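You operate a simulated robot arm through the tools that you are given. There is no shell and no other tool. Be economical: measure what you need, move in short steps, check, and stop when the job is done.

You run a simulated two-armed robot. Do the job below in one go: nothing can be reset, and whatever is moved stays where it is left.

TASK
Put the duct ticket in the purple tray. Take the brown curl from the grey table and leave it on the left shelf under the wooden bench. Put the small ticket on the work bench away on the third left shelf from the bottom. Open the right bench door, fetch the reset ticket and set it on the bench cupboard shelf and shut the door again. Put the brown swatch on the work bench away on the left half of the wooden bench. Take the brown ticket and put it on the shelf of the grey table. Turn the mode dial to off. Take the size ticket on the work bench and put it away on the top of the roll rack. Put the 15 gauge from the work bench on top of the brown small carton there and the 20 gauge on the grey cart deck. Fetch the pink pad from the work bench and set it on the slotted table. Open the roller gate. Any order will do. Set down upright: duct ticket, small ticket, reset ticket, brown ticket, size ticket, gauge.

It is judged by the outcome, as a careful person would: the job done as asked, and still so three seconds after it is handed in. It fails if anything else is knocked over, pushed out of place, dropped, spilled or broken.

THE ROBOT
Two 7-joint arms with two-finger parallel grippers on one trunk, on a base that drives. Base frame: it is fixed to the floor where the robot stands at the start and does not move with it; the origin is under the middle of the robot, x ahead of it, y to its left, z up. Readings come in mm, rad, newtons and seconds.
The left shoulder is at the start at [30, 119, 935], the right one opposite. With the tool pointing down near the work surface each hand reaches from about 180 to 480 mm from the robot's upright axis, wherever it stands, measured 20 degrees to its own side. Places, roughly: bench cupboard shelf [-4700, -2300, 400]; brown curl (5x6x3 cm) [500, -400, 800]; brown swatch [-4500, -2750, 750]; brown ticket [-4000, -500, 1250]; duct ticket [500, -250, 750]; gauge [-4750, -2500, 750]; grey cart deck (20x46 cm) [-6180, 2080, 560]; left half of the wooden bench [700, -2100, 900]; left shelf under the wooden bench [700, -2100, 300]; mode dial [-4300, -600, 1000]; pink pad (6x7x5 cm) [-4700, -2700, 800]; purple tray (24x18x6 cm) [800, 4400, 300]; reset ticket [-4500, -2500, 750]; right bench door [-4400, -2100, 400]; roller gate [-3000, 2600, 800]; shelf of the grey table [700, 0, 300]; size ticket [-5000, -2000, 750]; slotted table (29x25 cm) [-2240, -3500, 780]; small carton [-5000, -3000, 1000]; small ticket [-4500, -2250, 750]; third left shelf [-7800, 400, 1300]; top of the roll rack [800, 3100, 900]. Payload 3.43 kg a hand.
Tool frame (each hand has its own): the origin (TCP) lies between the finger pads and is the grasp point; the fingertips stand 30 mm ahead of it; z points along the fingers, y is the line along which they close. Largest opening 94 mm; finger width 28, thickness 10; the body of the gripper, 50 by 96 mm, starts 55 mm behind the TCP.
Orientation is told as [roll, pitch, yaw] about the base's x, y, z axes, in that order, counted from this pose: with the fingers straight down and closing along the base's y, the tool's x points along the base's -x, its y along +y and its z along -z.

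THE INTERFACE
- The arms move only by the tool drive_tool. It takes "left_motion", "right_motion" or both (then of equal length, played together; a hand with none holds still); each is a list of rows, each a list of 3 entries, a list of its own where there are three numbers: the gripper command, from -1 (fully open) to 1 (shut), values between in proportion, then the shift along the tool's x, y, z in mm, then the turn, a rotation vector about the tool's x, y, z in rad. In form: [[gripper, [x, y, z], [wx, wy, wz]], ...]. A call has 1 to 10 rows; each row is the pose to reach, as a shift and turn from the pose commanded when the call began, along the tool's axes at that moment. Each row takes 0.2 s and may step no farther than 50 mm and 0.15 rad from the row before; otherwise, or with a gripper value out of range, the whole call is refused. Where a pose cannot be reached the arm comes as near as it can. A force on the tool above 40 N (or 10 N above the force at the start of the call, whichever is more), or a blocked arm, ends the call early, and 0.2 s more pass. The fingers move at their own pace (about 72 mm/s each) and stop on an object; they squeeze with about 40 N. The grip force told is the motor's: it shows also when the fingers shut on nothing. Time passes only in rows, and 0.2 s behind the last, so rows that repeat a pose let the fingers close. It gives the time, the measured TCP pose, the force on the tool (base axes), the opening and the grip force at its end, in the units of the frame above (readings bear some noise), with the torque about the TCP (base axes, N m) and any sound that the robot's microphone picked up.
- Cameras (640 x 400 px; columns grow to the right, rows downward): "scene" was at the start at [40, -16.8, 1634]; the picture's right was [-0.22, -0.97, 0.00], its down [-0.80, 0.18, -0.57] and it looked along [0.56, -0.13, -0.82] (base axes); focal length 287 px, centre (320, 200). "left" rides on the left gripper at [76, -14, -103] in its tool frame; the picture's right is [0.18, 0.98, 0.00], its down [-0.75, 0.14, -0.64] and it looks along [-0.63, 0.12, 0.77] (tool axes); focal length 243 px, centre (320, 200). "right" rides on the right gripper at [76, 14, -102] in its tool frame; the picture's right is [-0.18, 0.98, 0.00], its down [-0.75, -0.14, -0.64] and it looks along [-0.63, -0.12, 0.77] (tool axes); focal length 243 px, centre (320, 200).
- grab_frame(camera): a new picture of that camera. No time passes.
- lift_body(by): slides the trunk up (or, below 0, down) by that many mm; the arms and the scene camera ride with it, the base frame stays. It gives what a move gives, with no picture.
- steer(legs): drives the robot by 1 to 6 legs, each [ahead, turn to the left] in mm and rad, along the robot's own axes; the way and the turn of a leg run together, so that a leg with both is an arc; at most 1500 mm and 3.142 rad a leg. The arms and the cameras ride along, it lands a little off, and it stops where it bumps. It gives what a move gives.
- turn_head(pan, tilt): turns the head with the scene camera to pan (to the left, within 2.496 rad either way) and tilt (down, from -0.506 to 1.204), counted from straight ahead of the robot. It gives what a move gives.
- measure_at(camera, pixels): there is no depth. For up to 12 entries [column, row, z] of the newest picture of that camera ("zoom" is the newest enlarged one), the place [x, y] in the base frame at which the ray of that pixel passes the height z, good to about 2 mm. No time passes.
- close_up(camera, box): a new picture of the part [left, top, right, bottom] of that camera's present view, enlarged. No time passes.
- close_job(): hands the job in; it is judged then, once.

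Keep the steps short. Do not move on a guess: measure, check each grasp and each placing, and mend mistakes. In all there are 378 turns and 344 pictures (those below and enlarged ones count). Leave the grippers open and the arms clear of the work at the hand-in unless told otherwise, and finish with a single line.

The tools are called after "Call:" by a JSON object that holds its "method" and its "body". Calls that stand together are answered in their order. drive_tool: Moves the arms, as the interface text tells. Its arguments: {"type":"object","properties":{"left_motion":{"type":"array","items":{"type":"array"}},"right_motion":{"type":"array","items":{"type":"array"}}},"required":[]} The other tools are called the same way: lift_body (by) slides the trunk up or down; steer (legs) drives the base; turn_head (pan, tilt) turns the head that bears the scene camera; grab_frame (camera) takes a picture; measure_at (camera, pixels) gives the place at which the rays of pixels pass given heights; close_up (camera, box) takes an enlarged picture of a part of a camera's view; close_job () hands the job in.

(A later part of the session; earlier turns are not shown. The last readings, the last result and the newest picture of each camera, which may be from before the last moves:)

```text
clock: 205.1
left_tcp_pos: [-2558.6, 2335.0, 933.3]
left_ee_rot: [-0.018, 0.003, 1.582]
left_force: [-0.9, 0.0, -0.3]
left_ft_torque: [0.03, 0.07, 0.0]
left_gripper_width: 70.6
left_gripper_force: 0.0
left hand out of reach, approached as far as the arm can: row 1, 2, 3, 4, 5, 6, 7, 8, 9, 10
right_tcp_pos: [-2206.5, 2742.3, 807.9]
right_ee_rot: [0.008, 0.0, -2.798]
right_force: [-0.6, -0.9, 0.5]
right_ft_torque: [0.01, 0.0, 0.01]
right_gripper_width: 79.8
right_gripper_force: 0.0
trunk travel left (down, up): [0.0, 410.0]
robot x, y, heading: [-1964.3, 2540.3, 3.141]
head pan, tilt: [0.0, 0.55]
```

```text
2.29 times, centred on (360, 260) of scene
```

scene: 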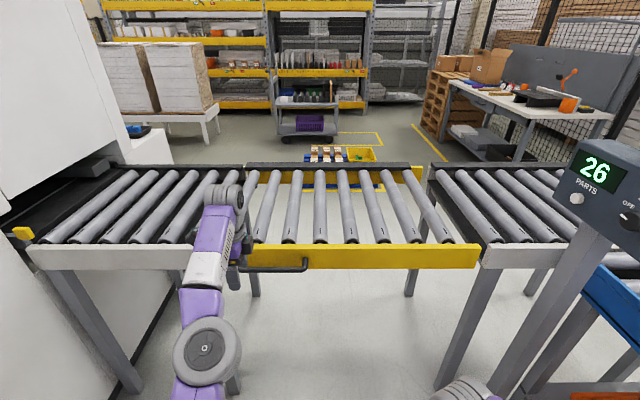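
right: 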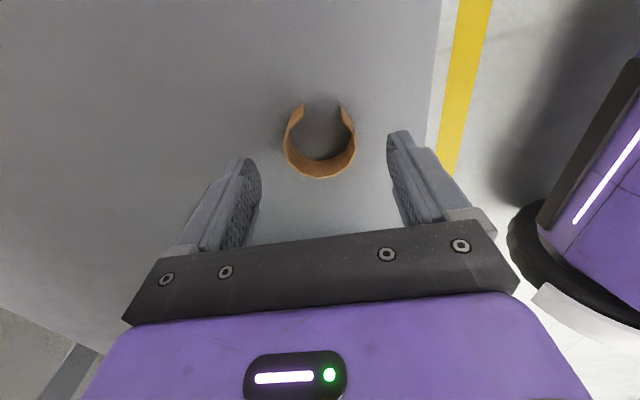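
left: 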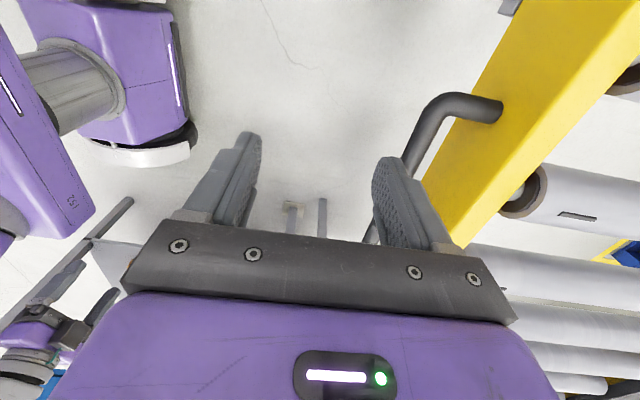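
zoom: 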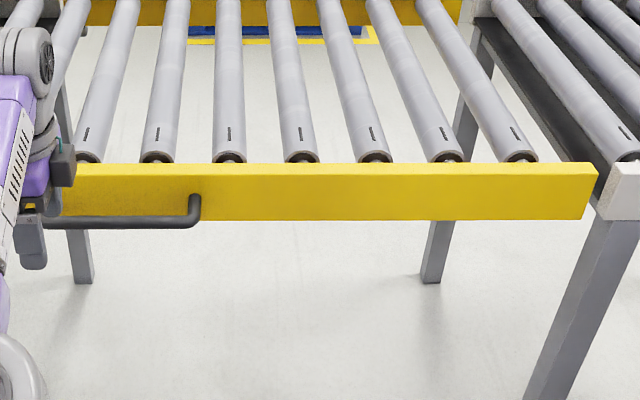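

Handle bar ≈ x −2637, y 2312–2500, z 850. Raise trunk 150, drive 230 closer, then place the left gripper over the bar.

Call:
{"method": "lift_body", "body": {"by": 150}}

Call:
{"method": "steer", "body": {"legs": [[200, 0]]}}

Call:
{"method": "drive_tool", "body": {"left_motion": [[-0.1, [0, -30, 0], [0, 0, 0]], [-0.1, [0, -60, 0], [0, 0, 0]], [-0.1, [-20, -90, 0], [0, 0, 0]], [-0.1, [-45, -115, 0], [0, 0, 0]], [-0.1, [-65, -121, 0], [0, 0, 0]], [-0.1, [-65, -121, 0], [0, 0, 0]]]}}

Call:
{"method": "grab_frame", "body": {"camera": "left"}}

```text
clock: 206.9
left_tcp_pos: [-2558.1, 2335.4, 1083.4]
left_ee_rot: [-0.022, 0.006, 1.583]
left_force: [0.0, 0.3, 0.0]
left_ft_torque: [0.0, -0.03, 0.0]
left_gripper_width: 70.4
left_gripper_force: 0.1
right_tcp_pos: [-2207.4, 2742.2, 959.1]
right_ee_rot: [0.008, -0.001, -2.798]
right_force: [-0.4, 0.0, 0.5]
right_ft_torque: [0.0, -0.01, 0.0]
right_gripper_width: 79.9
right_gripper_force: 0.0
trunk travel left (down, up): [-150.0, 260.0]
robot x, y, heading: [-1965.7, 2541.3, 3.145]
head pan, tilt: [0.0, 0.55]
```

```text
clock: 208.5
left_tcp_pos: [-2758.5, 2335.7, 1081.7]
left_ee_rot: [-0.021, 0.004, 1.583]
left_force: [-0.7, 0.8, 0.3]
left_ft_torque: [0.01, -0.06, 0.02]
left_gripper_width: 70.4
left_gripper_force: 0.1
right_tcp_pos: [-2405.2, 2742.7, 958.5]
right_ee_rot: [0.008, 0.0, -2.798]
right_force: [0.8, 0.1, 0.3]
right_ft_torque: [0.02, -0.01, 0.02]
right_gripper_width: 80.2
right_gripper_force: 0.1
trunk travel left (down, up): [-150.0, 260.0]
robot x, y, heading: [-2160.3, 2545.3, 3.138]
head pan, tilt: [0.0, 0.55]
```

```text
clock: 209.9
left_tcp_pos: [-2738.9, 2411.5, 1120.6]
left_ee_rot: [-0.02, 0.004, 1.586]
left_force: [0.0, -0.1, -0.8]
left_ft_torque: [0.01, -0.02, -0.05]
left_gripper_width: 51.7
left_gripper_force: 0.0
left hand out of reach, approached as far as the arm can: row 1, 2, 3, 4, 5, 6
right_tcp_pos: [-2406.1, 2743.0, 958.7]
right_ee_rot: [0.006, 0.0, -2.797]
right_force: [-0.2, -0.4, 0.1]
right_ft_torque: [0.05, -0.01, 0.0]
right_gripper_width: 79.9
right_gripper_force: 0.1
trunk travel left (down, up): [-150.0, 260.0]
robot x, y, heading: [-2161.9, 2543.1, 3.133]
head pan, tilt: [0.0, 0.55]
```

```text
244 pictures are left
```

left: 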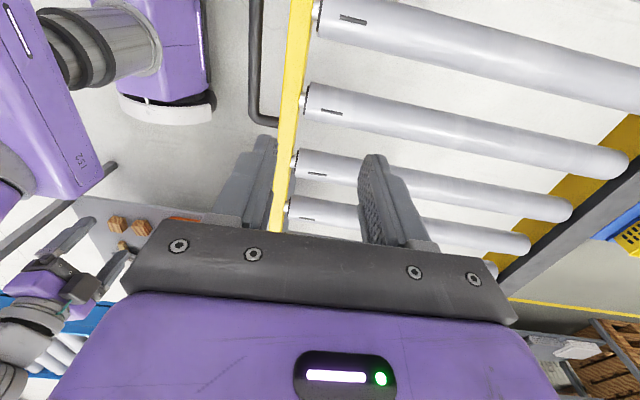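

Commanded and measured differ (reach limit). Lower 150 into reach and see where it settles.

Call:
{"method": "drive_tool", "body": {"left_motion": [[-0.1, [0, -15, 40], [0, 0, 0]], [-0.1, [0, -30, 80], [0, 0, 0]], [-0.1, [0, -45, 120], [0, 0, 0]], [-0.1, [0, -45, 120], [0, 0, 0]]]}}

Call:
{"method": "grab_frame", "body": {"camera": "left"}}

```text
clock: 210.9
left_tcp_pos: [-2695.1, 2411.4, 1003.1]
left_ee_rot: [-0.02, 0.003, 1.582]
left_force: [-1.5, 0.6, -0.5]
left_ft_torque: [-0.02, -0.02, 0.02]
left_gripper_width: 51.7
left_gripper_force: 0.1
right_tcp_pos: [-2405.9, 2742.3, 957.5]
right_ee_rot: [0.008, 0.0, -2.797]
right_force: [0.4, -0.2, 0.3]
right_ft_torque: [0.0, 0.03, 0.01]
right_gripper_width: 79.6
right_gripper_force: 0.1
trunk travel left (down, up): [-150.0, 260.0]
robot x, y, heading: [-2163.3, 2545.1, 3.138]
head pan, tilt: [0.0, 0.55]
```

```text
243 pictures are left
```

left: 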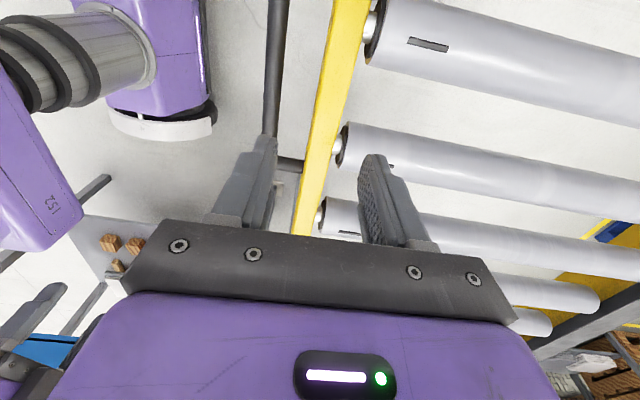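

Call:
{"method": "measure_at", "body": {"camera": "left", "pixels": [[276, 70, 830], [276, 70, 850], [276, 70, 870], [272, 130, 850], [285, 162, 850], [335, 30, 885], [365, 30, 885], [300, 225, 885]]}}

Call:
{"method": "grab_frame", "body": {"camera": "scene"}}

```text
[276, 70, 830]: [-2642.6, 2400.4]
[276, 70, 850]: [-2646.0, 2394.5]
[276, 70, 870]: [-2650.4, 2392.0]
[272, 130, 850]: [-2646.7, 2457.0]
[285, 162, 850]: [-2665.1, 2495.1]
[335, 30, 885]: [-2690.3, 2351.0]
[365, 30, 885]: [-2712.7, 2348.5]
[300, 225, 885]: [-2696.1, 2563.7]
```

```text
242 pictures are left
```

scene: 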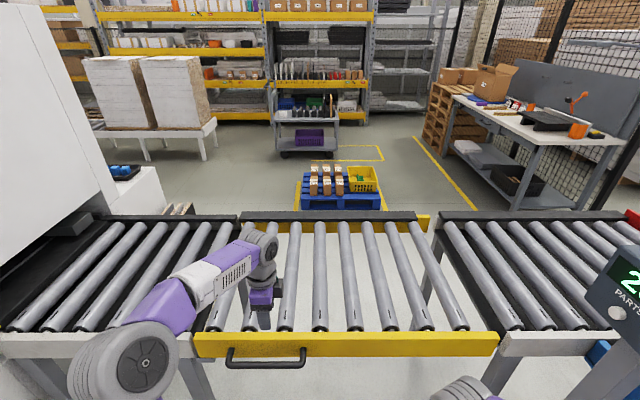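

Call:
{"method": "measure_at", "body": {"camera": "scene", "pixels": [[265, 365, 810], [265, 365, 830], [265, 365, 850], [265, 365, 870], [228, 358, 840], [305, 356, 840], [400, 335, 880], [400, 354, 840]]}}

```text
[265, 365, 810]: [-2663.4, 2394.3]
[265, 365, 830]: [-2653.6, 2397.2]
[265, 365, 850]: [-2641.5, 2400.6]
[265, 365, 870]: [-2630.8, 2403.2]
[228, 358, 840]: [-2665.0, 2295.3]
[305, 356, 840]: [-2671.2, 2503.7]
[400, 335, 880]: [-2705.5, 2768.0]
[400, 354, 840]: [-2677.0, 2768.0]
```

Bar z≈842, x≈−2645. Straddle it: shift, then descend to TCP z≈848.

Call:
{"method": "drive_tool", "body": {"left_motion": [[-0.1, [6, -27, 0], [0.02, 0, 0]], [-0.1, [11, -53, 10], [0.02, 0, 0]], [-0.1, [11, -53, 55], [0.02, 0, 0]], [-0.1, [11, -53, 100], [0.02, 0, 0]], [-0.1, [11, -53, 135], [0.02, 0, 0]], [-0.1, [11, -53, 155], [0.02, 0, 0]], [-0.1, [11, -53, 155], [0.02, 0, 0]]]}}

Call:
{"method": "grab_frame", "body": {"camera": "left"}}

```text
clock: 212.5
left_tcp_pos: [-2639.6, 2397.5, 847.5]
left_ee_rot: [-0.039, 0.006, 1.583]
left_force: [-0.1, 0.5, -0.7]
left_ft_torque: [0.02, -0.02, 0.0]
left_gripper_width: 51.6
left_gripper_force: 0.1
right_tcp_pos: [-2404.9, 2742.5, 958.2]
right_ee_rot: [0.009, 0.0, -2.797]
right_force: [-0.2, 0.5, 0.5]
right_ft_torque: [0.02, 0.03, -0.05]
right_gripper_width: 80.2
right_gripper_force: 0.1
trunk travel left (down, up): [-150.0, 260.0]
robot x, y, heading: [-2163.8, 2543.3, 3.137]
head pan, tilt: [0.0, 0.55]
```

```text
241 pictures are left
```

left: 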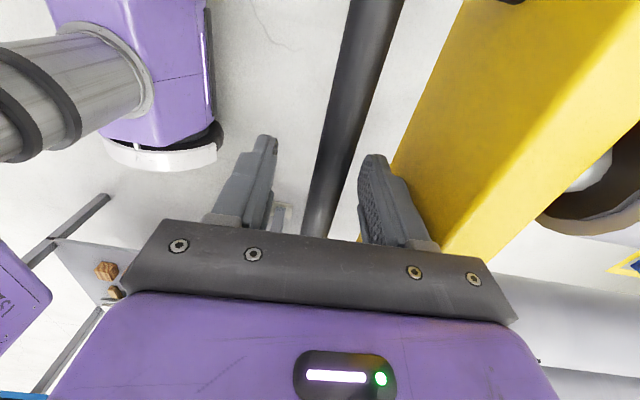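

Bar is between the fingers. Close on it.

Call:
{"method": "drive_tool", "body": {"left_motion": [[1, [0, 0, 0], [0, 0, 0]], [1, [0, 0, 0], [0, 0, 0]], [1, [0, 0, 0], [0, 0, 0]]]}}

Call:
{"method": "drive_tool", "body": {"left_motion": [[1, [0, 0, -6], [0, 0, 0]], [1, [0, 0, -12], [0, 0, 0]], [1, [0, 0, -12], [0, 0, 0]]]}}

```text
clock: 213.3
left_tcp_pos: [-2644.8, 2396.2, 848.1]
left_ee_rot: [-0.033, 0.005, 1.584]
left_force: [-27.4, -2.0, -0.3]
left_ft_torque: [-0.1, 0.08, -0.58]
left_gripper_width: 22.4
left_gripper_force: 45.1
right_tcp_pos: [-2406.6, 2743.2, 957.5]
right_ee_rot: [0.009, 0.001, -2.797]
right_force: [0.3, -0.3, 0.9]
right_ft_torque: [0.0, 0.03, 0.03]
right_gripper_width: 80.2
right_gripper_force: 0.0
trunk travel left (down, up): [-150.0, 260.0]
robot x, y, heading: [-2164.6, 2543.8, 3.135]
head pan, tilt: [0.0, 0.55]
```

```text
clock: 214.1
left_tcp_pos: [-2644.1, 2394.6, 858.5]
left_ee_rot: [-0.035, 0.004, 1.583]
left_force: [-28.7, -3.9, -7.7]
left_ft_torque: [-0.71, 0.11, -0.55]
left_gripper_width: 22.2
left_gripper_force: 45.0
right_tcp_pos: [-2408.8, 2742.3, 956.5]
right_ee_rot: [0.007, 0.001, -2.798]
right_force: [0.2, 0.7, -0.7]
right_ft_torque: [-0.02, 0.01, 0.02]
right_gripper_width: 79.8
right_gripper_force: 0.0
trunk travel left (down, up): [-150.0, 260.0]
robot x, y, heading: [-2163.2, 2547.3, 3.141]
head pan, tilt: [0.0, 0.55]
```

It rises with ~8 N. Re-centre x by 5 mm and lift further 40 mm, watching the gate.

Call:
{"method": "drive_tool", "body": {"left_motion": [[1, [0, 5, -10], [0, 0, 0]], [1, [0, 5, -20], [0, 0, 0]], [1, [0, 5, -30], [0, 0, 0]], [1, [0, 5, -40], [0, 0, 0]], [1, [0, 5, -40], [0, 0, 0]]]}}

Call:
{"method": "grab_frame", "body": {"camera": "scene"}}

```text
clock: 215.3
left_tcp_pos: [-2643.6, 2395.7, 899.0]
left_ee_rot: [-0.045, 0.005, 1.583]
left_force: [10.0, -9.0, -6.8]
left_ft_torque: [-0.34, -0.03, 0.03]
left_gripper_width: 20.9
left_gripper_force: 45.5
right_tcp_pos: [-2404.7, 2742.7, 959.3]
right_ee_rot: [0.003, -0.001, -2.798]
right_force: [-0.3, 0.1, -0.4]
right_ft_torque: [-0.02, 0.0, 0.0]
right_gripper_width: 79.8
right_gripper_force: 0.1
trunk travel left (down, up): [-150.0, 260.0]
robot x, y, heading: [-2161.8, 2545.1, 3.141]
head pan, tilt: [0.0, 0.55]
```

```text
240 pictures are left
```

scene: 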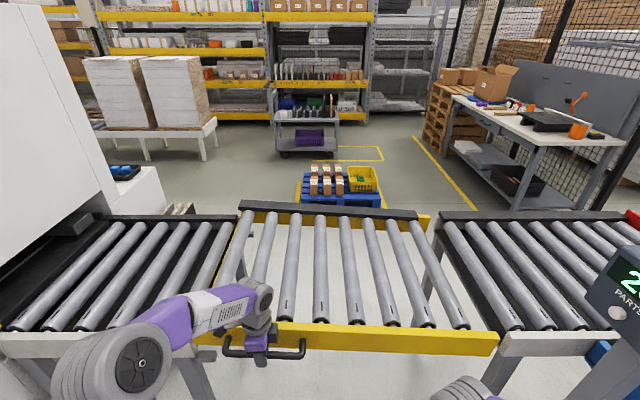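

The gate hinges up about its right end (y≈3080). I follow the arc upward with the left hand to about 32°.

Call:
{"method": "drive_tool", "body": {"left_motion": [[1, [-5, -2, -45], [-0.02, 0, 0]], [1, [-12, -4, -85], [-0.045, 0, 0]], [1, [-21, -6, -125], [-0.045, 0, 0]], [1, [-33, -7, -164], [-0.045, 0, 0]], [1, [-47, -9, -203], [-0.045, 0, 0]], [1, [-63, -11, -241], [-0.045, 0, 0]], [1, [-82, -12, -277], [-0.045, 0, 0]], [1, [-103, -14, -313], [-0.045, 0, 0]], [1, [-103, -14, -313], [-0.045, 0, 0]]]}}

Call:
{"method": "grab_frame", "body": {"camera": "scene"}}

```text
clock: 217.3
left_tcp_pos: [-2644.6, 2499.6, 1214.9]
left_ee_rot: [0.006, -0.002, 1.58]
left_force: [3.3, -13.6, 5.4]
left_ft_torque: [0.97, -0.91, -1.02]
left_gripper_width: 17.6
left_gripper_force: 44.7
right_tcp_pos: [-2405.3, 2740.4, 960.2]
right_ee_rot: [0.002, 0.0, -2.798]
right_force: [-0.9, -0.2, -0.4]
right_ft_torque: [0.0, 0.01, -0.01]
right_gripper_width: 79.8
right_gripper_force: 0.1
trunk travel left (down, up): [-150.0, 260.0]
robot x, y, heading: [-2166.7, 2542.9, 3.134]
head pan, tilt: [0.0, 0.55]
```

```text
239 pictures are left
```

scene: 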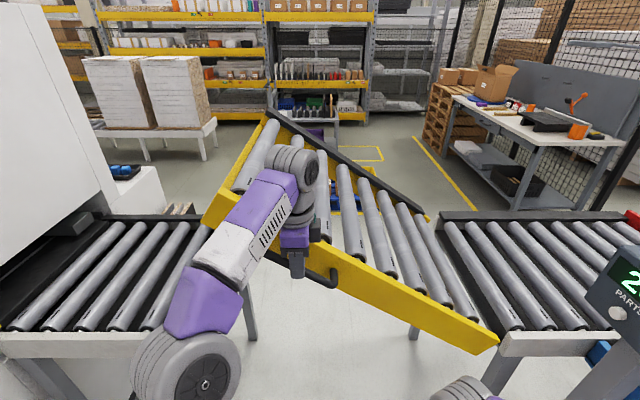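

Works with little force. Continue the arc with the arm to ~50°.

Call:
{"method": "drive_tool", "body": {"left_motion": [[1, [-23, 0, -34], [0, 0, 0]], [1, [-48, 0, -67], [0, 0, 0]], [1, [-74, 0, -98], [0, 0, 0]], [1, [-103, 0, -127], [0, 0, 0]], [1, [-133, 0, -155], [0, 0, 0]], [1, [-165, 0, -181], [0, 0, 0]], [1, [-165, 0, -181], [0, 0, 0]]]}}

Call:
{"method": "grab_frame", "body": {"camera": "scene"}}

```text
clock: 217.8
left_tcp_pos: [-2644.2, 2509.3, 1227.8]
left_ee_rot: [0.023, 0.016, 1.601]
left_force: [-12.5, -9.9, 2.9]
left_ft_torque: [0.17, -0.5, -1.28]
left_gripper_width: 18.6
left_gripper_force: 44.8
left hand out of reach, approached as far as the arm can: row 1, 2
right_tcp_pos: [-2407.1, 2742.2, 959.0]
right_ee_rot: [0.007, 0.0, -2.799]
right_force: [0.2, -0.7, -0.2]
right_ft_torque: [0.01, -0.01, -0.01]
right_gripper_width: 79.6
right_gripper_force: 0.1
trunk travel left (down, up): [-150.0, 260.0]
robot x, y, heading: [-2161.4, 2544.9, 3.138]
head pan, tilt: [0.0, 0.55]
stopped in row 2 (left hand): the force on the tool passed its limit at 52 N (the readings are from after the stop); the commanded pose is now the measured one
```

```text
238 pictures are left
```

scene: 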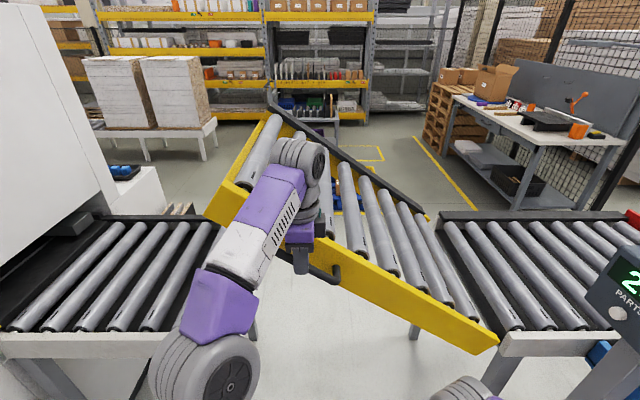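

The left arm is at its limit. I bring the right hand in to support and push from below: first forward and squared up.

Call:
{"method": "drive_tool", "body": {"right_motion": [[-0.7, [-37, -5, 6], [0, 0, 0.07]], [-0.7, [-75, -10, 12], [0, 0, 0.14]], [0, [-112, -15, 18], [0, 0, 0.21]], [1, [-150, -20, 24], [0, 0, 0.28]], [1, [-188, -25, 30], [0, 0, 0.345]], [1, [-188, -25, 30], [0, 0, 0.345]]]}}

Call:
{"method": "drive_tool", "body": {"right_motion": [[1, [0, 0, 0], [0, -0.15, 0]], [1, [0, 0, 0], [0, -0.3, 0]], [1, [0, 0, 0], [0, -0.45, 0]], [1, [0, 0, 0], [0, -0.6, 0]], [1, [0, 0, 0], [0, -0.75, 0]], [1, [0, 0, 0], [0, -0.9, 0]], [1, [0, 0, 0], [0, -1.05, 0]], [1, [0, 0, 0], [0, -1.2, 0]], [1, [0, 0, 0], [0, -1.35, 0]], [1, [0, 0, 0], [0, -1.5, 0]]]}}

Call:
{"method": "grab_frame", "body": {"camera": "scene"}}

```text
clock: 219.2
left_tcp_pos: [-2644.3, 2508.4, 1227.7]
left_ee_rot: [0.017, 0.011, 1.599]
left_force: [-11.7, -17.5, 3.3]
left_ft_torque: [-1.01, -0.6, -1.23]
left_gripper_width: 18.2
left_gripper_force: 45.6
right_tcp_pos: [-2591.0, 2701.2, 926.7]
right_ee_rot: [0.003, 0.004, 3.139]
right_force: [0.3, -0.7, -0.2]
right_ft_torque: [0.05, 0.0, 0.02]
right_gripper_width: 0.1
right_gripper_force: 33.1
trunk travel left (down, up): [-150.0, 260.0]
robot x, y, heading: [-2164.6, 2544.7, 3.139]
head pan, tilt: [0.0, 0.55]
```

```text
clock: 221.4
left_tcp_pos: [-2644.6, 2509.6, 1227.4]
left_ee_rot: [0.016, 0.009, 1.598]
left_force: [-13.2, -16.9, 5.6]
left_ft_torque: [-0.34, -0.65, -1.17]
left_gripper_width: 18.3
left_gripper_force: 45.3
right_tcp_pos: [-2630.4, 2674.0, 948.4]
right_ee_rot: [-0.031, -1.241, -3.076]
right_force: [0.7, -0.7, 0.6]
right_ft_torque: [-0.03, -0.01, -0.01]
right_gripper_width: 0.0
right_gripper_force: 32.8
right hand out of reach, approached as far as the arm can: row 6, 7, 8, 9, 10
trunk travel left (down, up): [-150.0, 260.0]
robot x, y, heading: [-2160.5, 2544.1, 3.14]
head pan, tilt: [0.0, 0.55]
```

```text
237 pictures are left
```

scene: 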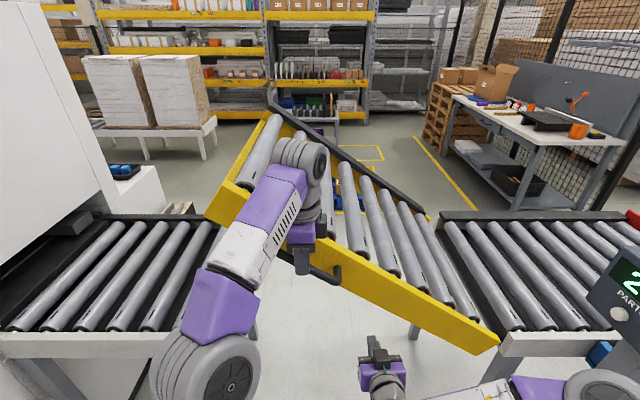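

Right hand points forward below the gate. Advance it 110 mm under the rail and up 40.

Call:
{"method": "drive_tool", "body": {"right_motion": [[1, [-10, 0, 35], [0, 0, 0]], [1, [-30, 0, 65], [0, 0, 0]], [1, [-55, 0, 85], [0, 0, 0]], [1, [-73, 0, 91], [0, 0, 0]], [1, [-73, 0, 91], [0, 0, 0]]]}}

Call:
{"method": "grab_frame", "body": {"camera": "scene"}}

Call:
{"method": "grab_frame", "body": {"camera": "right"}}

```text
clock: 222.3
left_tcp_pos: [-2643.6, 2509.1, 1228.4]
left_ee_rot: [0.024, 0.012, 1.598]
left_force: [-5.9, -6.4, 0.8]
left_ft_torque: [0.6, -1.13, -1.18]
left_gripper_width: 18.7
left_gripper_force: 44.9
right_tcp_pos: [-2728.5, 2670.2, 970.4]
right_ee_rot: [-0.015, -1.229, -3.089]
right_force: [4.9, 3.2, -0.9]
right_ft_torque: [-0.16, 0.27, 0.0]
right_gripper_width: 0.4
right_gripper_force: 33.0
trunk travel left (down, up): [-150.0, 260.0]
robot x, y, heading: [-2161.7, 2545.7, 3.138]
head pan, tilt: [0.0, 0.55]
stopped in row 4 (right hand): the force on the tool passed its limit at 46 N (the readings are from after the stop); the commanded pose is now the measured one
```

```text
236 pictures are left
```

scene: 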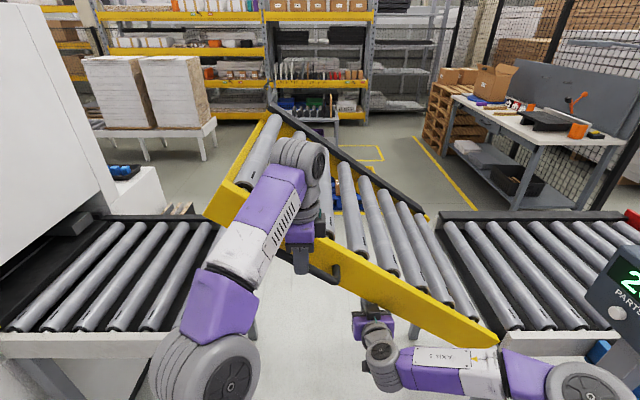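

```text
235 pictures are left
```

right: 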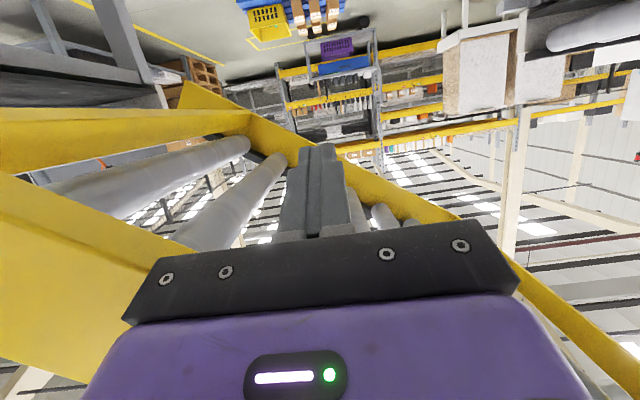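

The right hand now bears on the gate from below. Release the left gripper and see whether the gate stays.

Call:
{"method": "drive_tool", "body": {"left_motion": [[0.3, [0, 0, 0], [0, 0, 0]], [0, [0, 0, 0], [0, 0, 0]], [-0.2, [0, 0, 0], [0, 0, 0]], [-0.2, [0, 0, 0], [0, 0, 0]]]}}

Call:
{"method": "grab_frame", "body": {"camera": "scene"}}

```text
clock: 223.3
left_tcp_pos: [-2644.0, 2512.0, 1227.8]
left_ee_rot: [0.025, 0.012, 1.599]
left_force: [-0.4, -0.2, 0.3]
left_ft_torque: [0.02, 0.0, 0.02]
left_gripper_width: 56.7
left_gripper_force: 0.1
right_tcp_pos: [-2728.0, 2670.0, 970.9]
right_ee_rot: [-0.012, -1.227, -3.088]
right_force: [3.4, -2.4, -6.8]
right_ft_torque: [-0.01, 0.38, -0.15]
right_gripper_width: 0.0
right_gripper_force: 33.2
trunk travel left (down, up): [-150.0, 260.0]
robot x, y, heading: [-2161.6, 2545.9, 3.136]
head pan, tilt: [0.0, 0.55]
```

```text
234 pictures are left
```

scene: 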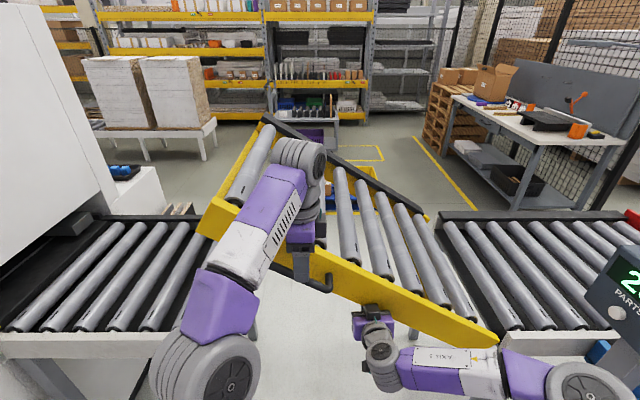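

The gate rests on the right hand. Raise the trunk 120 mm: the right hand pushes it up further.

Call:
{"method": "lift_body", "body": {"by": 120}}

Call:
{"method": "grab_frame", "body": {"camera": "scene"}}

```text
clock: 224.2
left_tcp_pos: [-2640.3, 2517.0, 1308.1]
left_ee_rot: [0.022, 0.006, 1.587]
left_force: [0.2, 0.3, 0.2]
left_ft_torque: [0.0, -0.02, -0.02]
left_gripper_width: 56.4
left_gripper_force: 0.0
right_tcp_pos: [-2725.3, 2670.2, 1041.7]
right_ee_rot: [-0.002, -1.206, -3.096]
right_force: [0.3, -2.1, -7.1]
right_ft_torque: [-0.07, 0.24, -0.09]
right_gripper_width: 0.0
right_gripper_force: 32.7
trunk travel left (down, up): [-228.0, 182.0]
robot x, y, heading: [-2161.7, 2544.1, 3.141]
head pan, tilt: [0.0, 0.55]
stopped: the force on the tool passed its limit at 45 N (the readings are from after the stop); the commanded pose is now the measured one
```

```text
233 pictures are left
```

scene: 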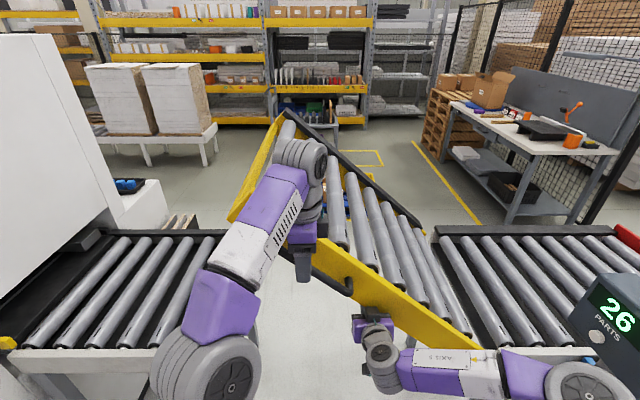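

Now free the left hand: up, then back toward the robot.

Call:
{"method": "drive_tool", "body": {"left_motion": [[-0.6, [0, 0, -30], [0, 0, 0]], [-0.6, [0, 0, -60], [0, 0, 0]], [-0.6, [0, 0, -60], [0, 0, 0]]]}}

Call:
{"method": "grab_frame", "body": {"camera": "left"}}

```text
clock: 225.0
left_tcp_pos: [-2639.2, 2515.3, 1309.1]
left_ee_rot: [0.026, 0.004, 1.586]
left_force: [12.6, -3.7, 3.0]
left_ft_torque: [0.07, 0.17, 0.02]
left_gripper_width: 67.9
left_gripper_force: 0.1
left hand out of reach, approached as far as the arm can: row 1, 2, 3
right_tcp_pos: [-2724.2, 2669.2, 1045.0]
right_ee_rot: [-0.002, -1.211, -3.093]
right_force: [1.8, -3.9, -2.8]
right_ft_torque: [0.09, 0.19, -0.15]
right_gripper_width: 0.0
right_gripper_force: 33.1
trunk travel left (down, up): [-228.0, 182.0]
robot x, y, heading: [-2158.9, 2544.1, 3.142]
head pan, tilt: [0.0, 0.55]
```

```text
232 pictures are left
```

left: 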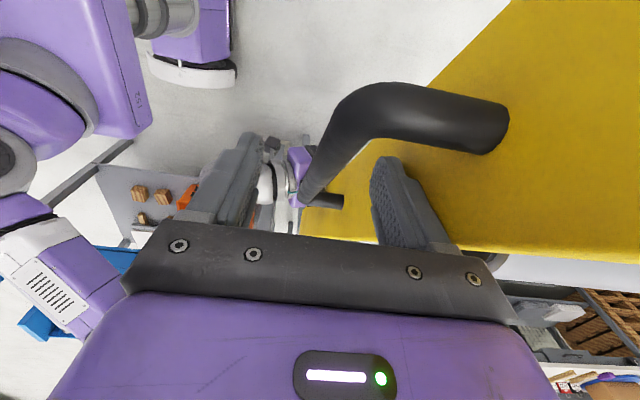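

The bar slopes, so I can slip off sideways: move the left hand +y 110, then back.

Call:
{"method": "drive_tool", "body": {"left_motion": [[-0.6, [-30, 0, 30], [0, 0, 0]], [-0.6, [-70, 0, 30], [0, 0, 0]], [-0.6, [-110, 0, 30], [0, 0, 0]], [-0.6, [-110, -40, 30], [0, 0, 0]], [-0.6, [-110, -80, 30], [0, 0, 0]], [-0.6, [-110, -120, 30], [0, 0, 0]], [-0.6, [-110, -160, 30], [0, 0, 0]]]}}

Call:
{"method": "grab_frame", "body": {"camera": "scene"}}

```text
clock: 226.6
left_tcp_pos: [-2483.8, 2630.1, 1275.1]
left_ee_rot: [0.027, 0.006, 1.586]
left_force: [0.6, -0.2, 0.3]
left_ft_torque: [0.02, -0.01, 0.0]
left_gripper_width: 75.0
left_gripper_force: 0.1
left hand out of reach, approached as far as the arm can: row 3
right_tcp_pos: [-2725.1, 2669.7, 1041.8]
right_ee_rot: [-0.006, -1.208, -3.093]
right_force: [4.6, -7.3, -2.3]
right_ft_torque: [0.17, 0.23, -0.35]
right_gripper_width: 0.0
right_gripper_force: 32.5
trunk travel left (down, up): [-228.0, 182.0]
robot x, y, heading: [-2158.8, 2545.2, 3.135]
head pan, tilt: [0.0, 0.55]
```

```text
231 pictures are left
```

scene: 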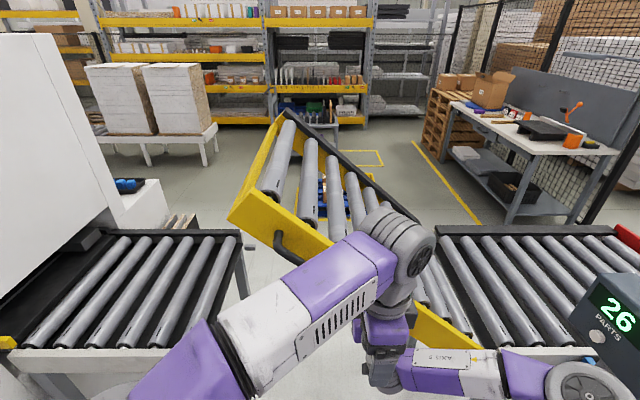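

Left hand free. Move it left out of the way, then raise the trunk further with the right hand under the gate.

Call:
{"method": "drive_tool", "body": {"left_motion": [[-0.6, [40, -10, 0], [0, 0, 0]], [-0.6, [80, -20, 0], [0, 0, 0]], [-0.6, [120, -30, 20], [0, 0, 0]], [-0.6, [160, -40, 40], [0, 0, 0]], [-0.6, [200, -50, 60], [0, 0, 0]], [-0.6, [240, -50, 80], [0, 0, 0]]]}}

Call:
{"method": "lift_body", "body": {"by": 180}}

Call:
{"method": "grab_frame", "body": {"camera": "scene"}}

```text
clock: 228.0
left_tcp_pos: [-2431.2, 2388.7, 1195.8]
left_ee_rot: [0.025, 0.006, 1.585]
left_force: [1.1, -0.2, 0.0]
left_ft_torque: [-0.02, 0.0, 0.03]
left_gripper_width: 75.2
left_gripper_force: 0.0
right_tcp_pos: [-2725.8, 2670.6, 1041.8]
right_ee_rot: [-0.004, -1.209, -3.097]
right_force: [3.8, -2.3, -5.6]
right_ft_torque: [0.0, 0.26, -0.17]
right_gripper_width: 0.0
right_gripper_force: 32.6
trunk travel left (down, up): [-228.0, 182.0]
robot x, y, heading: [-2160.6, 2546.8, 3.135]
head pan, tilt: [0.0, 0.55]
```

```text
clock: 230.0
left_tcp_pos: [-2431.9, 2391.1, 1378.2]
left_ee_rot: [0.024, 0.006, 1.587]
left_force: [-0.6, -0.6, -0.2]
left_ft_torque: [0.04, -0.01, 0.0]
left_gripper_width: 75.2
left_gripper_force: 0.0
right_tcp_pos: [-2725.7, 2669.5, 1222.9]
right_ee_rot: [-0.004, -1.209, -3.095]
right_force: [0.6, -2.2, -0.8]
right_ft_torque: [0.06, 0.04, -0.06]
right_gripper_width: 0.0
right_gripper_force: 33.2
trunk travel left (down, up): [-408.0, 2.0]
robot x, y, heading: [-2165.0, 2543.9, 3.133]
head pan, tilt: [0.0, 0.55]
```

```text
230 pictures are left
```

scene: 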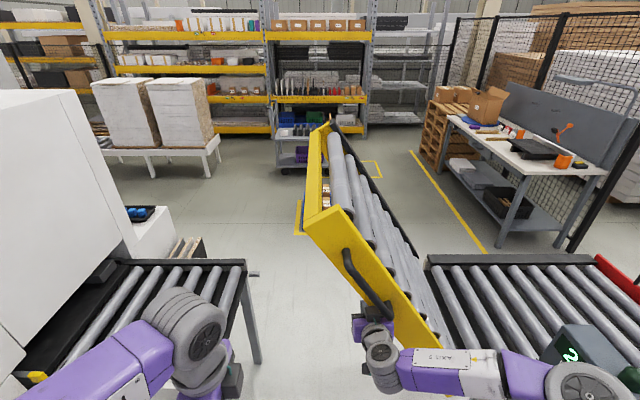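

Gate ~50°. Push the right hand sideways (+y) and slightly up.

Call:
{"method": "drive_tool", "body": {"right_motion": [[1, [-8, -35, -3], [0, 0, 0]], [1, [-16, -70, -6], [0, 0, 0]], [1, [-24, -105, -9], [0, 0, 0]], [1, [-32, -140, -12], [0, 0, 0]], [1, [-40, -175, -15], [0, 0, 0]], [1, [-48, -210, -18], [0, 0, 0]], [1, [-48, -210, -18], [0, 0, 0]]]}}

Call:
{"method": "grab_frame", "body": {"camera": "scene"}}

```text
clock: 231.6
left_tcp_pos: [-2424.3, 2389.6, 1379.4]
left_ee_rot: [0.031, 0.004, 1.586]
left_force: [0.1, 0.5, -0.3]
left_ft_torque: [0.02, -0.03, 0.01]
left_gripper_width: 75.3
left_gripper_force: 0.1
right_tcp_pos: [-2727.4, 2881.0, 1273.7]
right_ee_rot: [-0.004, -1.212, -3.099]
right_force: [34.9, 0.9, 6.3]
right_ft_torque: [0.2, 2.02, -0.56]
right_gripper_width: 0.0
right_gripper_force: 32.9
trunk travel left (down, up): [-408.0, 2.0]
robot x, y, heading: [-2163.2, 2542.9, 3.136]
head pan, tilt: [0.0, 0.55]
```

```text
229 pictures are left
```

scene: 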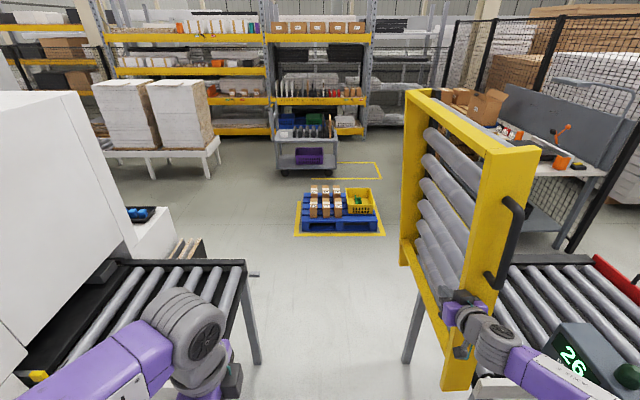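

Gate is nearly vertical. Push 30 mm more to its stop.

Call:
{"method": "drive_tool", "body": {"right_motion": [[1, [0, -15, -8], [0, 0, 0]], [1, [0, -30, -8], [0, 0, 0]], [1, [0, -30, -8], [0, 0, 0]]]}}

Call:
{"method": "grab_frame", "body": {"camera": "scene"}}

```text
clock: 232.2
left_tcp_pos: [-2429.7, 2389.0, 1377.6]
left_ee_rot: [0.026, 0.006, 1.587]
left_force: [-0.1, 0.6, -0.1]
left_ft_torque: [-0.03, 0.0, -0.01]
left_gripper_width: 75.1
left_gripper_force: 0.0
right_tcp_pos: [-2726.4, 2883.2, 1275.5]
right_ee_rot: [0.02, -1.209, -3.073]
right_force: [7.6, -17.8, 3.2]
right_ft_torque: [0.71, 0.32, -0.83]
right_gripper_width: 0.0
right_gripper_force: 33.0
trunk travel left (down, up): [-408.0, 2.0]
robot x, y, heading: [-2164.1, 2548.8, 3.139]
head pan, tilt: [0.0, 0.55]
stopped in row 2 (right hand): the force on the tool passed its limit at 50 N (the readings are from after the stop); the commanded pose is now the measured one
```

```text
228 pictures are left
```

scene: 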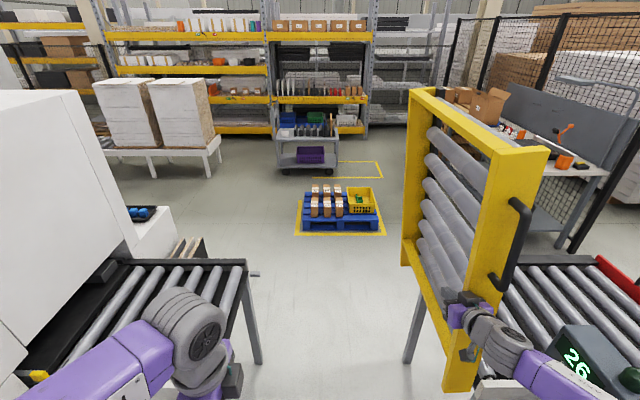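

It is against its stop. Ease the right hand away (−y) and see if the gate holds.

Call:
{"method": "drive_tool", "body": {"right_motion": [[1, [0, 15, 0], [0, 0, 0]], [1, [0, 40, 0], [0, 0, 0]], [1, [0, 65, 0], [0, 0, 0]], [1, [0, 65, 0], [0, 0, 0]]]}}

Call:
{"method": "grab_frame", "body": {"camera": "scene"}}

```text
clock: 233.2
left_tcp_pos: [-2430.9, 2389.7, 1377.8]
left_ee_rot: [0.024, 0.007, 1.59]
left_force: [-0.3, -0.4, 1.1]
left_ft_torque: [0.01, -0.01, 0.04]
left_gripper_width: 75.3
left_gripper_force: 0.0
right_tcp_pos: [-2722.7, 2823.6, 1272.8]
right_ee_rot: [0.019, -1.204, -3.088]
right_force: [-0.7, -0.4, 0.0]
right_ft_torque: [0.0, 0.03, 0.04]
right_gripper_width: 0.0
right_gripper_force: 33.5
trunk travel left (down, up): [-408.0, 2.0]
robot x, y, heading: [-2163.5, 2545.7, 3.138]
head pan, tilt: [0.0, 0.55]
```

```text
227 pictures are left
```

scene: 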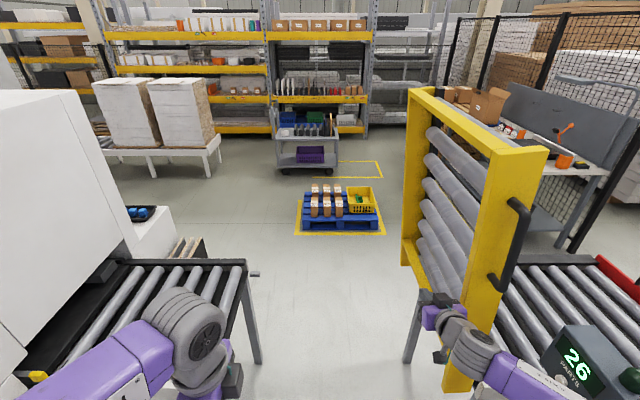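

The gate stays open. Retract the right hand and restore it pointing down; lower the trunk for travel.

Call:
{"method": "drive_tool", "body": {"right_motion": [[1, [-10, 30, -35], [0, 0, 0]], [1, [-20, 60, -70], [0, 0, 0]], [1, [-20, 70, -115], [0, 0.15, 0]], [0.5, [-20, 70, -150], [0, 0.3, 0]], [0, [-10, 70, -180], [0, 0.45, 0]], [-0.5, [0, 70, -200], [0, 0.6, 0]], [-0.6, [0, 70, -200], [0, 0.75, 0]], [-0.6, [20, 70, -200], [0, 0.9, 0]], [-0.6, [40, 70, -200], [0, 1.05, 0]], [-0.6, [60, 70, -200], [0, 1.2, 0]]]}}

Call:
{"method": "lift_body", "body": {"by": -200}}

Call:
{"method": "grab_frame", "body": {"camera": "scene"}}

```text
clock: 235.4
left_tcp_pos: [-2433.2, 2388.3, 1377.5]
left_ee_rot: [0.025, 0.006, 1.589]
left_force: [-0.4, 0.2, 0.9]
left_ft_torque: [-0.01, 0.01, -0.02]
left_gripper_width: 75.5
left_gripper_force: 0.1
right_tcp_pos: [-2511.9, 2769.8, 1287.9]
right_ee_rot: [0.007, -0.001, -3.07]
right_force: [-0.4, 0.0, -0.5]
right_ft_torque: [-0.03, -0.04, 0.02]
right_gripper_width: 75.3
right_gripper_force: 0.0
trunk travel left (down, up): [-408.0, 2.0]
robot x, y, heading: [-2164.3, 2546.2, 3.144]
head pan, tilt: [0.0, 0.55]
```

```text
clock: 237.5
left_tcp_pos: [-2432.0, 2388.5, 1178.5]
left_ee_rot: [0.024, 0.005, 1.588]
left_force: [0.6, 0.1, -0.2]
left_ft_torque: [0.02, 0.04, 0.02]
left_gripper_width: 75.3
left_gripper_force: 0.1
right_tcp_pos: [-2511.2, 2769.2, 1090.1]
right_ee_rot: [0.006, -0.003, -3.069]
right_force: [-0.3, 0.1, -0.9]
right_ft_torque: [0.0, 0.01, -0.02]
right_gripper_width: 75.3
right_gripper_force: 0.0
trunk travel left (down, up): [-208.0, 202.0]
robot x, y, heading: [-2164.1, 2542.4, 3.134]
head pan, tilt: [0.0, 0.55]
```

```text
226 pictures are left
```

scene: 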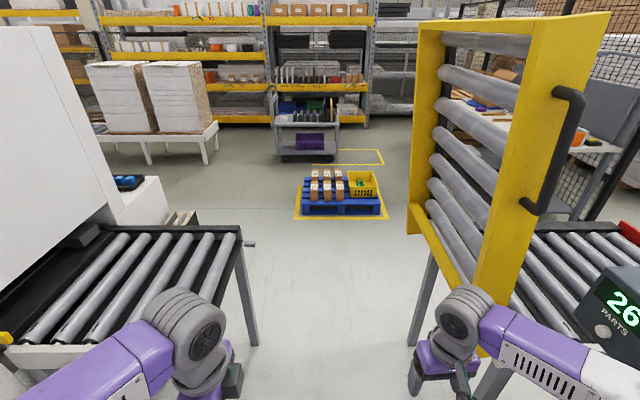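

Call:
{"method": "measure_at", "body": {"camera": "scene", "pixels": [[257, 345, 0], [243, 243, 850], [255, 243, 850], [130, 232, 850], [408, 385, 0], [410, 250, 850], [478, 300, 850], [298, 218, 0], [386, 218, 0], [178, 285, 1150], [500, 300, 1100]]}}

Call:
{"method": "turn_head", "body": {"pan": 0.0, "tilt": 0.9}}

Call:
{"method": "grab_frame", "body": {"camera": "scene"}}

```text
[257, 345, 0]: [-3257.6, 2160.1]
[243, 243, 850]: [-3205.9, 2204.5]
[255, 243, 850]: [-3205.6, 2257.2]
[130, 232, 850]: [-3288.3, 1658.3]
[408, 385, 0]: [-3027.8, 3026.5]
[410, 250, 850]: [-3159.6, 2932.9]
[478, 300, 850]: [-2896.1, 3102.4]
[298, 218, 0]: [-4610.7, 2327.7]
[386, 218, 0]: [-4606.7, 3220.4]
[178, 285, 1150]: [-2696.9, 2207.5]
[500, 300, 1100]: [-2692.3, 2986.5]
```

```text
clock: 238.4
left_tcp_pos: [-2430.7, 2389.1, 1178.5]
left_ee_rot: [0.025, 0.007, 1.588]
left_force: [0.2, 0.4, 0.0]
left_ft_torque: [0.03, 0.02, 0.01]
left_gripper_width: 75.2
left_gripper_force: 0.0
right_tcp_pos: [-2509.6, 2768.3, 1087.4]
right_ee_rot: [0.007, -0.005, -3.071]
right_force: [0.1, 0.5, 0.1]
right_ft_torque: [0.01, 0.01, -0.01]
right_gripper_width: 75.5
right_gripper_force: 0.1
trunk travel left (down, up): [-208.0, 202.0]
robot x, y, heading: [-2160.8, 2544.1, 3.141]
head pan, tilt: [0.0, 0.901]
```

```text
225 pictures are left
```

scene: 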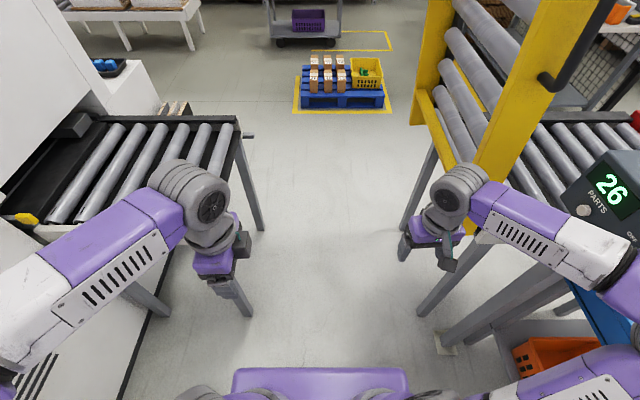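

Passage is ~670 mm wide at arm height. Stretch both arms straight ahead to narrow the elbows.

Call:
{"method": "drive_tool", "body": {"left_motion": [[-0.6, [0, 38, 18], [0, 0, 0]], [-0.6, [0, 76, 36], [0, 0, 0]], [-0.6, [0, 114, 54], [0, 0, 0]], [-0.6, [0, 152, 72], [0, 0, 0]], [-0.6, [-5, 190, 90], [0, 0, 0]], [-0.6, [-10, 228, 108], [0, 0, 0]], [-0.6, [-15, 266, 126], [0, 0, 0]], [-0.6, [-20, 300, 144], [0, 0, 0]]], "right_motion": [[-0.6, [-30, 12, 11], [0, 0, 0]], [-0.6, [-60, 24, 22], [0, 0, 0]], [-0.6, [-90, 36, 33], [0, 0, 0]], [-0.6, [-120, 48, 44], [0, 0, 0]], [-0.6, [-150, 60, 55], [0, 0, 0]], [-0.6, [-180, 72, 66], [0, 0, 0]], [-0.6, [-210, 84, 77], [0, 0, 0]], [-0.6, [-230, 90, 88], [0, 0, 0]]]}}

Call:
{"method": "turn_head", "body": {"pan": 0.0, "tilt": 1.1}}

Call:
{"method": "grab_frame", "body": {"camera": "scene"}}

```text
clock: 240.2
left_tcp_pos: [-2740.9, 2404.1, 1039.8]
left_ee_rot: [0.022, 0.005, 1.588]
left_force: [-0.7, 0.5, 0.6]
left_ft_torque: [-0.01, -0.01, 0.03]
left_gripper_width: 75.3
left_gripper_force: 0.0
right_tcp_pos: [-2736.3, 2661.2, 999.8]
right_ee_rot: [0.005, -0.003, -3.071]
right_force: [-1.0, -0.1, -0.5]
right_ft_torque: [-0.02, -0.04, -0.01]
right_gripper_width: 75.6
right_gripper_force: 0.0
trunk travel left (down, up): [-208.0, 202.0]
robot x, y, heading: [-2165.9, 2543.6, 3.138]
head pan, tilt: [0.0, 0.901]
```

```text
clock: 240.9
left_tcp_pos: [-2738.6, 2402.1, 1044.2]
left_ee_rot: [0.025, 0.008, 1.589]
left_force: [0.8, -0.2, -0.5]
left_ft_torque: [-0.01, 0.0, 0.0]
left_gripper_width: 75.4
left_gripper_force: 0.0
right_tcp_pos: [-2734.6, 2661.9, 1002.4]
right_ee_rot: [0.007, -0.005, -3.071]
right_force: [0.4, 0.4, -0.7]
right_ft_torque: [-0.02, 0.01, -0.01]
right_gripper_width: 75.3
right_gripper_force: 0.0
trunk travel left (down, up): [-208.0, 202.0]
robot x, y, heading: [-2164.0, 2543.1, 3.14]
head pan, tilt: [0.0, 1.1]
```

```text
224 pictures are left
```

scene: 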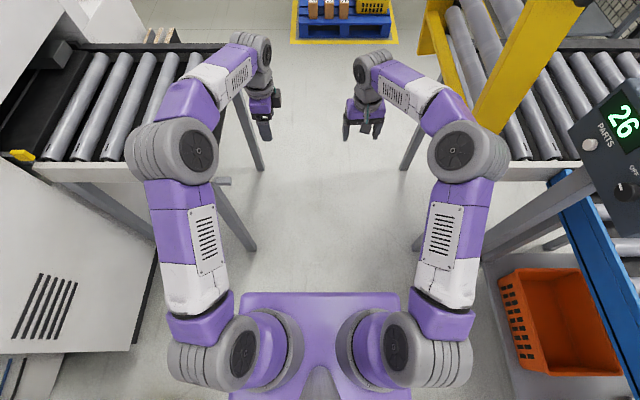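

Raise the trunk to full so the arms clear the conveyor, back up, and shift left ~65 mm, then recheck alignment.

Call:
{"method": "lift_body", "body": {"by": 200}}

Call:
{"method": "steer", "body": {"legs": [[-350, 0], [170, 0.22], [170, -0.22], [0, 0]]}}

Call:
{"method": "turn_head", "body": {"pan": 0.0, "tilt": 0.9}}

Call:
{"method": "grab_frame", "body": {"camera": "scene"}}

```text
clock: 243.1
left_tcp_pos: [-2738.3, 2404.0, 1243.3]
left_ee_rot: [0.025, 0.006, 1.589]
left_force: [0.4, 0.2, -0.3]
left_ft_torque: [-0.01, 0.02, 0.0]
left_gripper_width: 75.3
left_gripper_force: 0.1
right_tcp_pos: [-2733.5, 2660.5, 1201.2]
right_ee_rot: [0.005, -0.006, -3.071]
right_force: [0.1, -0.7, 0.5]
right_ft_torque: [0.0, -0.02, 0.03]
right_gripper_width: 74.8
right_gripper_force: 0.1
trunk travel left (down, up): [-408.0, 2.0]
robot x, y, heading: [-2162.4, 2543.8, 3.139]
head pan, tilt: [0.0, 1.1]
```

```text
clock: 247.8
left_tcp_pos: [-2720.0, 2371.9, 1242.7]
left_ee_rot: [0.025, 0.006, 1.583]
left_force: [0.7, -0.4, -0.6]
left_ft_torque: [-0.03, 0.07, -0.02]
left_gripper_width: 74.9
left_gripper_force: 0.1
right_tcp_pos: [-2714.5, 2628.1, 1202.1]
right_ee_rot: [0.004, -0.005, -3.078]
right_force: [-0.7, -0.1, -0.7]
right_ft_torque: [0.0, -0.02, -0.01]
right_gripper_width: 75.0
right_gripper_force: 0.2
trunk travel left (down, up): [-408.0, 2.0]
robot x, y, heading: [-2145.8, 2508.8, 3.132]
head pan, tilt: [0.0, 1.1]
```

```text
clock: 248.5
left_tcp_pos: [-2723.1, 2370.2, 1241.7]
left_ee_rot: [0.023, 0.007, 1.582]
left_force: [-0.2, -0.2, -0.6]
left_ft_torque: [-0.02, 0.01, -0.01]
left_gripper_width: 75.1
left_gripper_force: 0.0
right_tcp_pos: [-2714.9, 2628.4, 1201.2]
right_ee_rot: [0.006, -0.004, -3.075]
right_force: [0.5, 0.0, -0.1]
right_ft_torque: [-0.01, -0.02, -0.02]
right_gripper_width: 75.2
right_gripper_force: 0.0
trunk travel left (down, up): [-408.0, 2.0]
robot x, y, heading: [-2150.3, 2504.9, 3.134]
head pan, tilt: [0.0, 0.901]
```

```text
223 pictures are left
```

scene: 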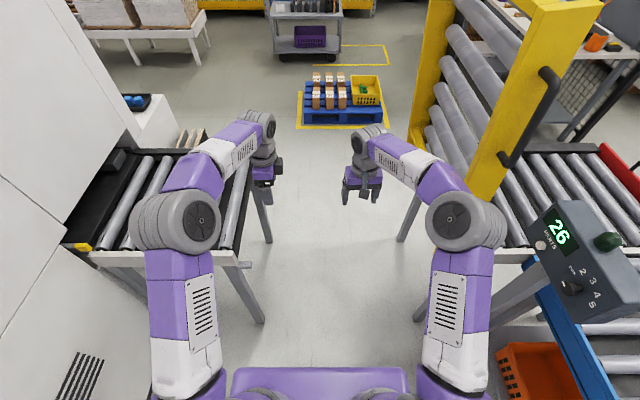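

Call:
{"method": "steer", "body": {"legs": [[-300, 0], [150, 0.33], [150, -0.33]]}}

Call:
{"method": "grab_frame", "body": {"camera": "scene"}}

Call:
{"method": "measure_at", "body": {"camera": "scene", "pixels": [[425, 120, 1200], [470, 195, 1000], [500, 230, 1250], [430, 220, 1250]]}}

```text
clock: 252.6
left_tcp_pos: [-2721.7, 2309.9, 1242.9]
left_ee_rot: [0.026, 0.007, 1.597]
left_force: [-0.1, -0.1, -0.5]
left_ft_torque: [0.0, 0.0, -0.03]
left_gripper_width: 75.3
left_gripper_force: 0.0
right_tcp_pos: [-2719.1, 2568.7, 1201.3]
right_ee_rot: [0.007, -0.005, -3.061]
right_force: [-0.3, -0.2, -0.1]
right_ft_torque: [0.0, 0.01, -0.02]
right_gripper_width: 75.1
right_gripper_force: 0.0
trunk travel left (down, up): [-408.0, 2.0]
robot x, y, heading: [-2146.4, 2457.7, -3.139]
head pan, tilt: [0.0, 0.901]
```

```text
222 pictures are left
```

scene: 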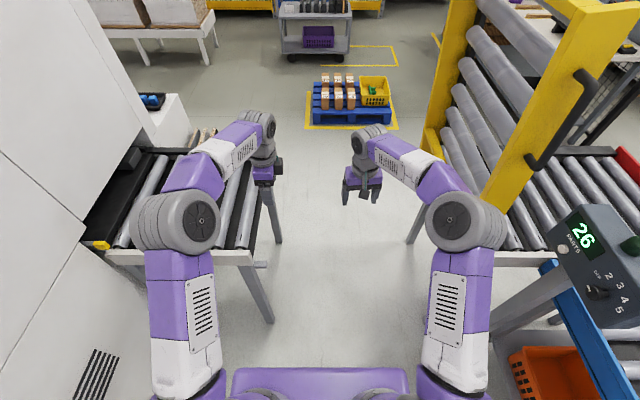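

```text
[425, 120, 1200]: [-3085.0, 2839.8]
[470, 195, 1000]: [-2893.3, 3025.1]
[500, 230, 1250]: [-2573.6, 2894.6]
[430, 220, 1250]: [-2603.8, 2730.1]
```

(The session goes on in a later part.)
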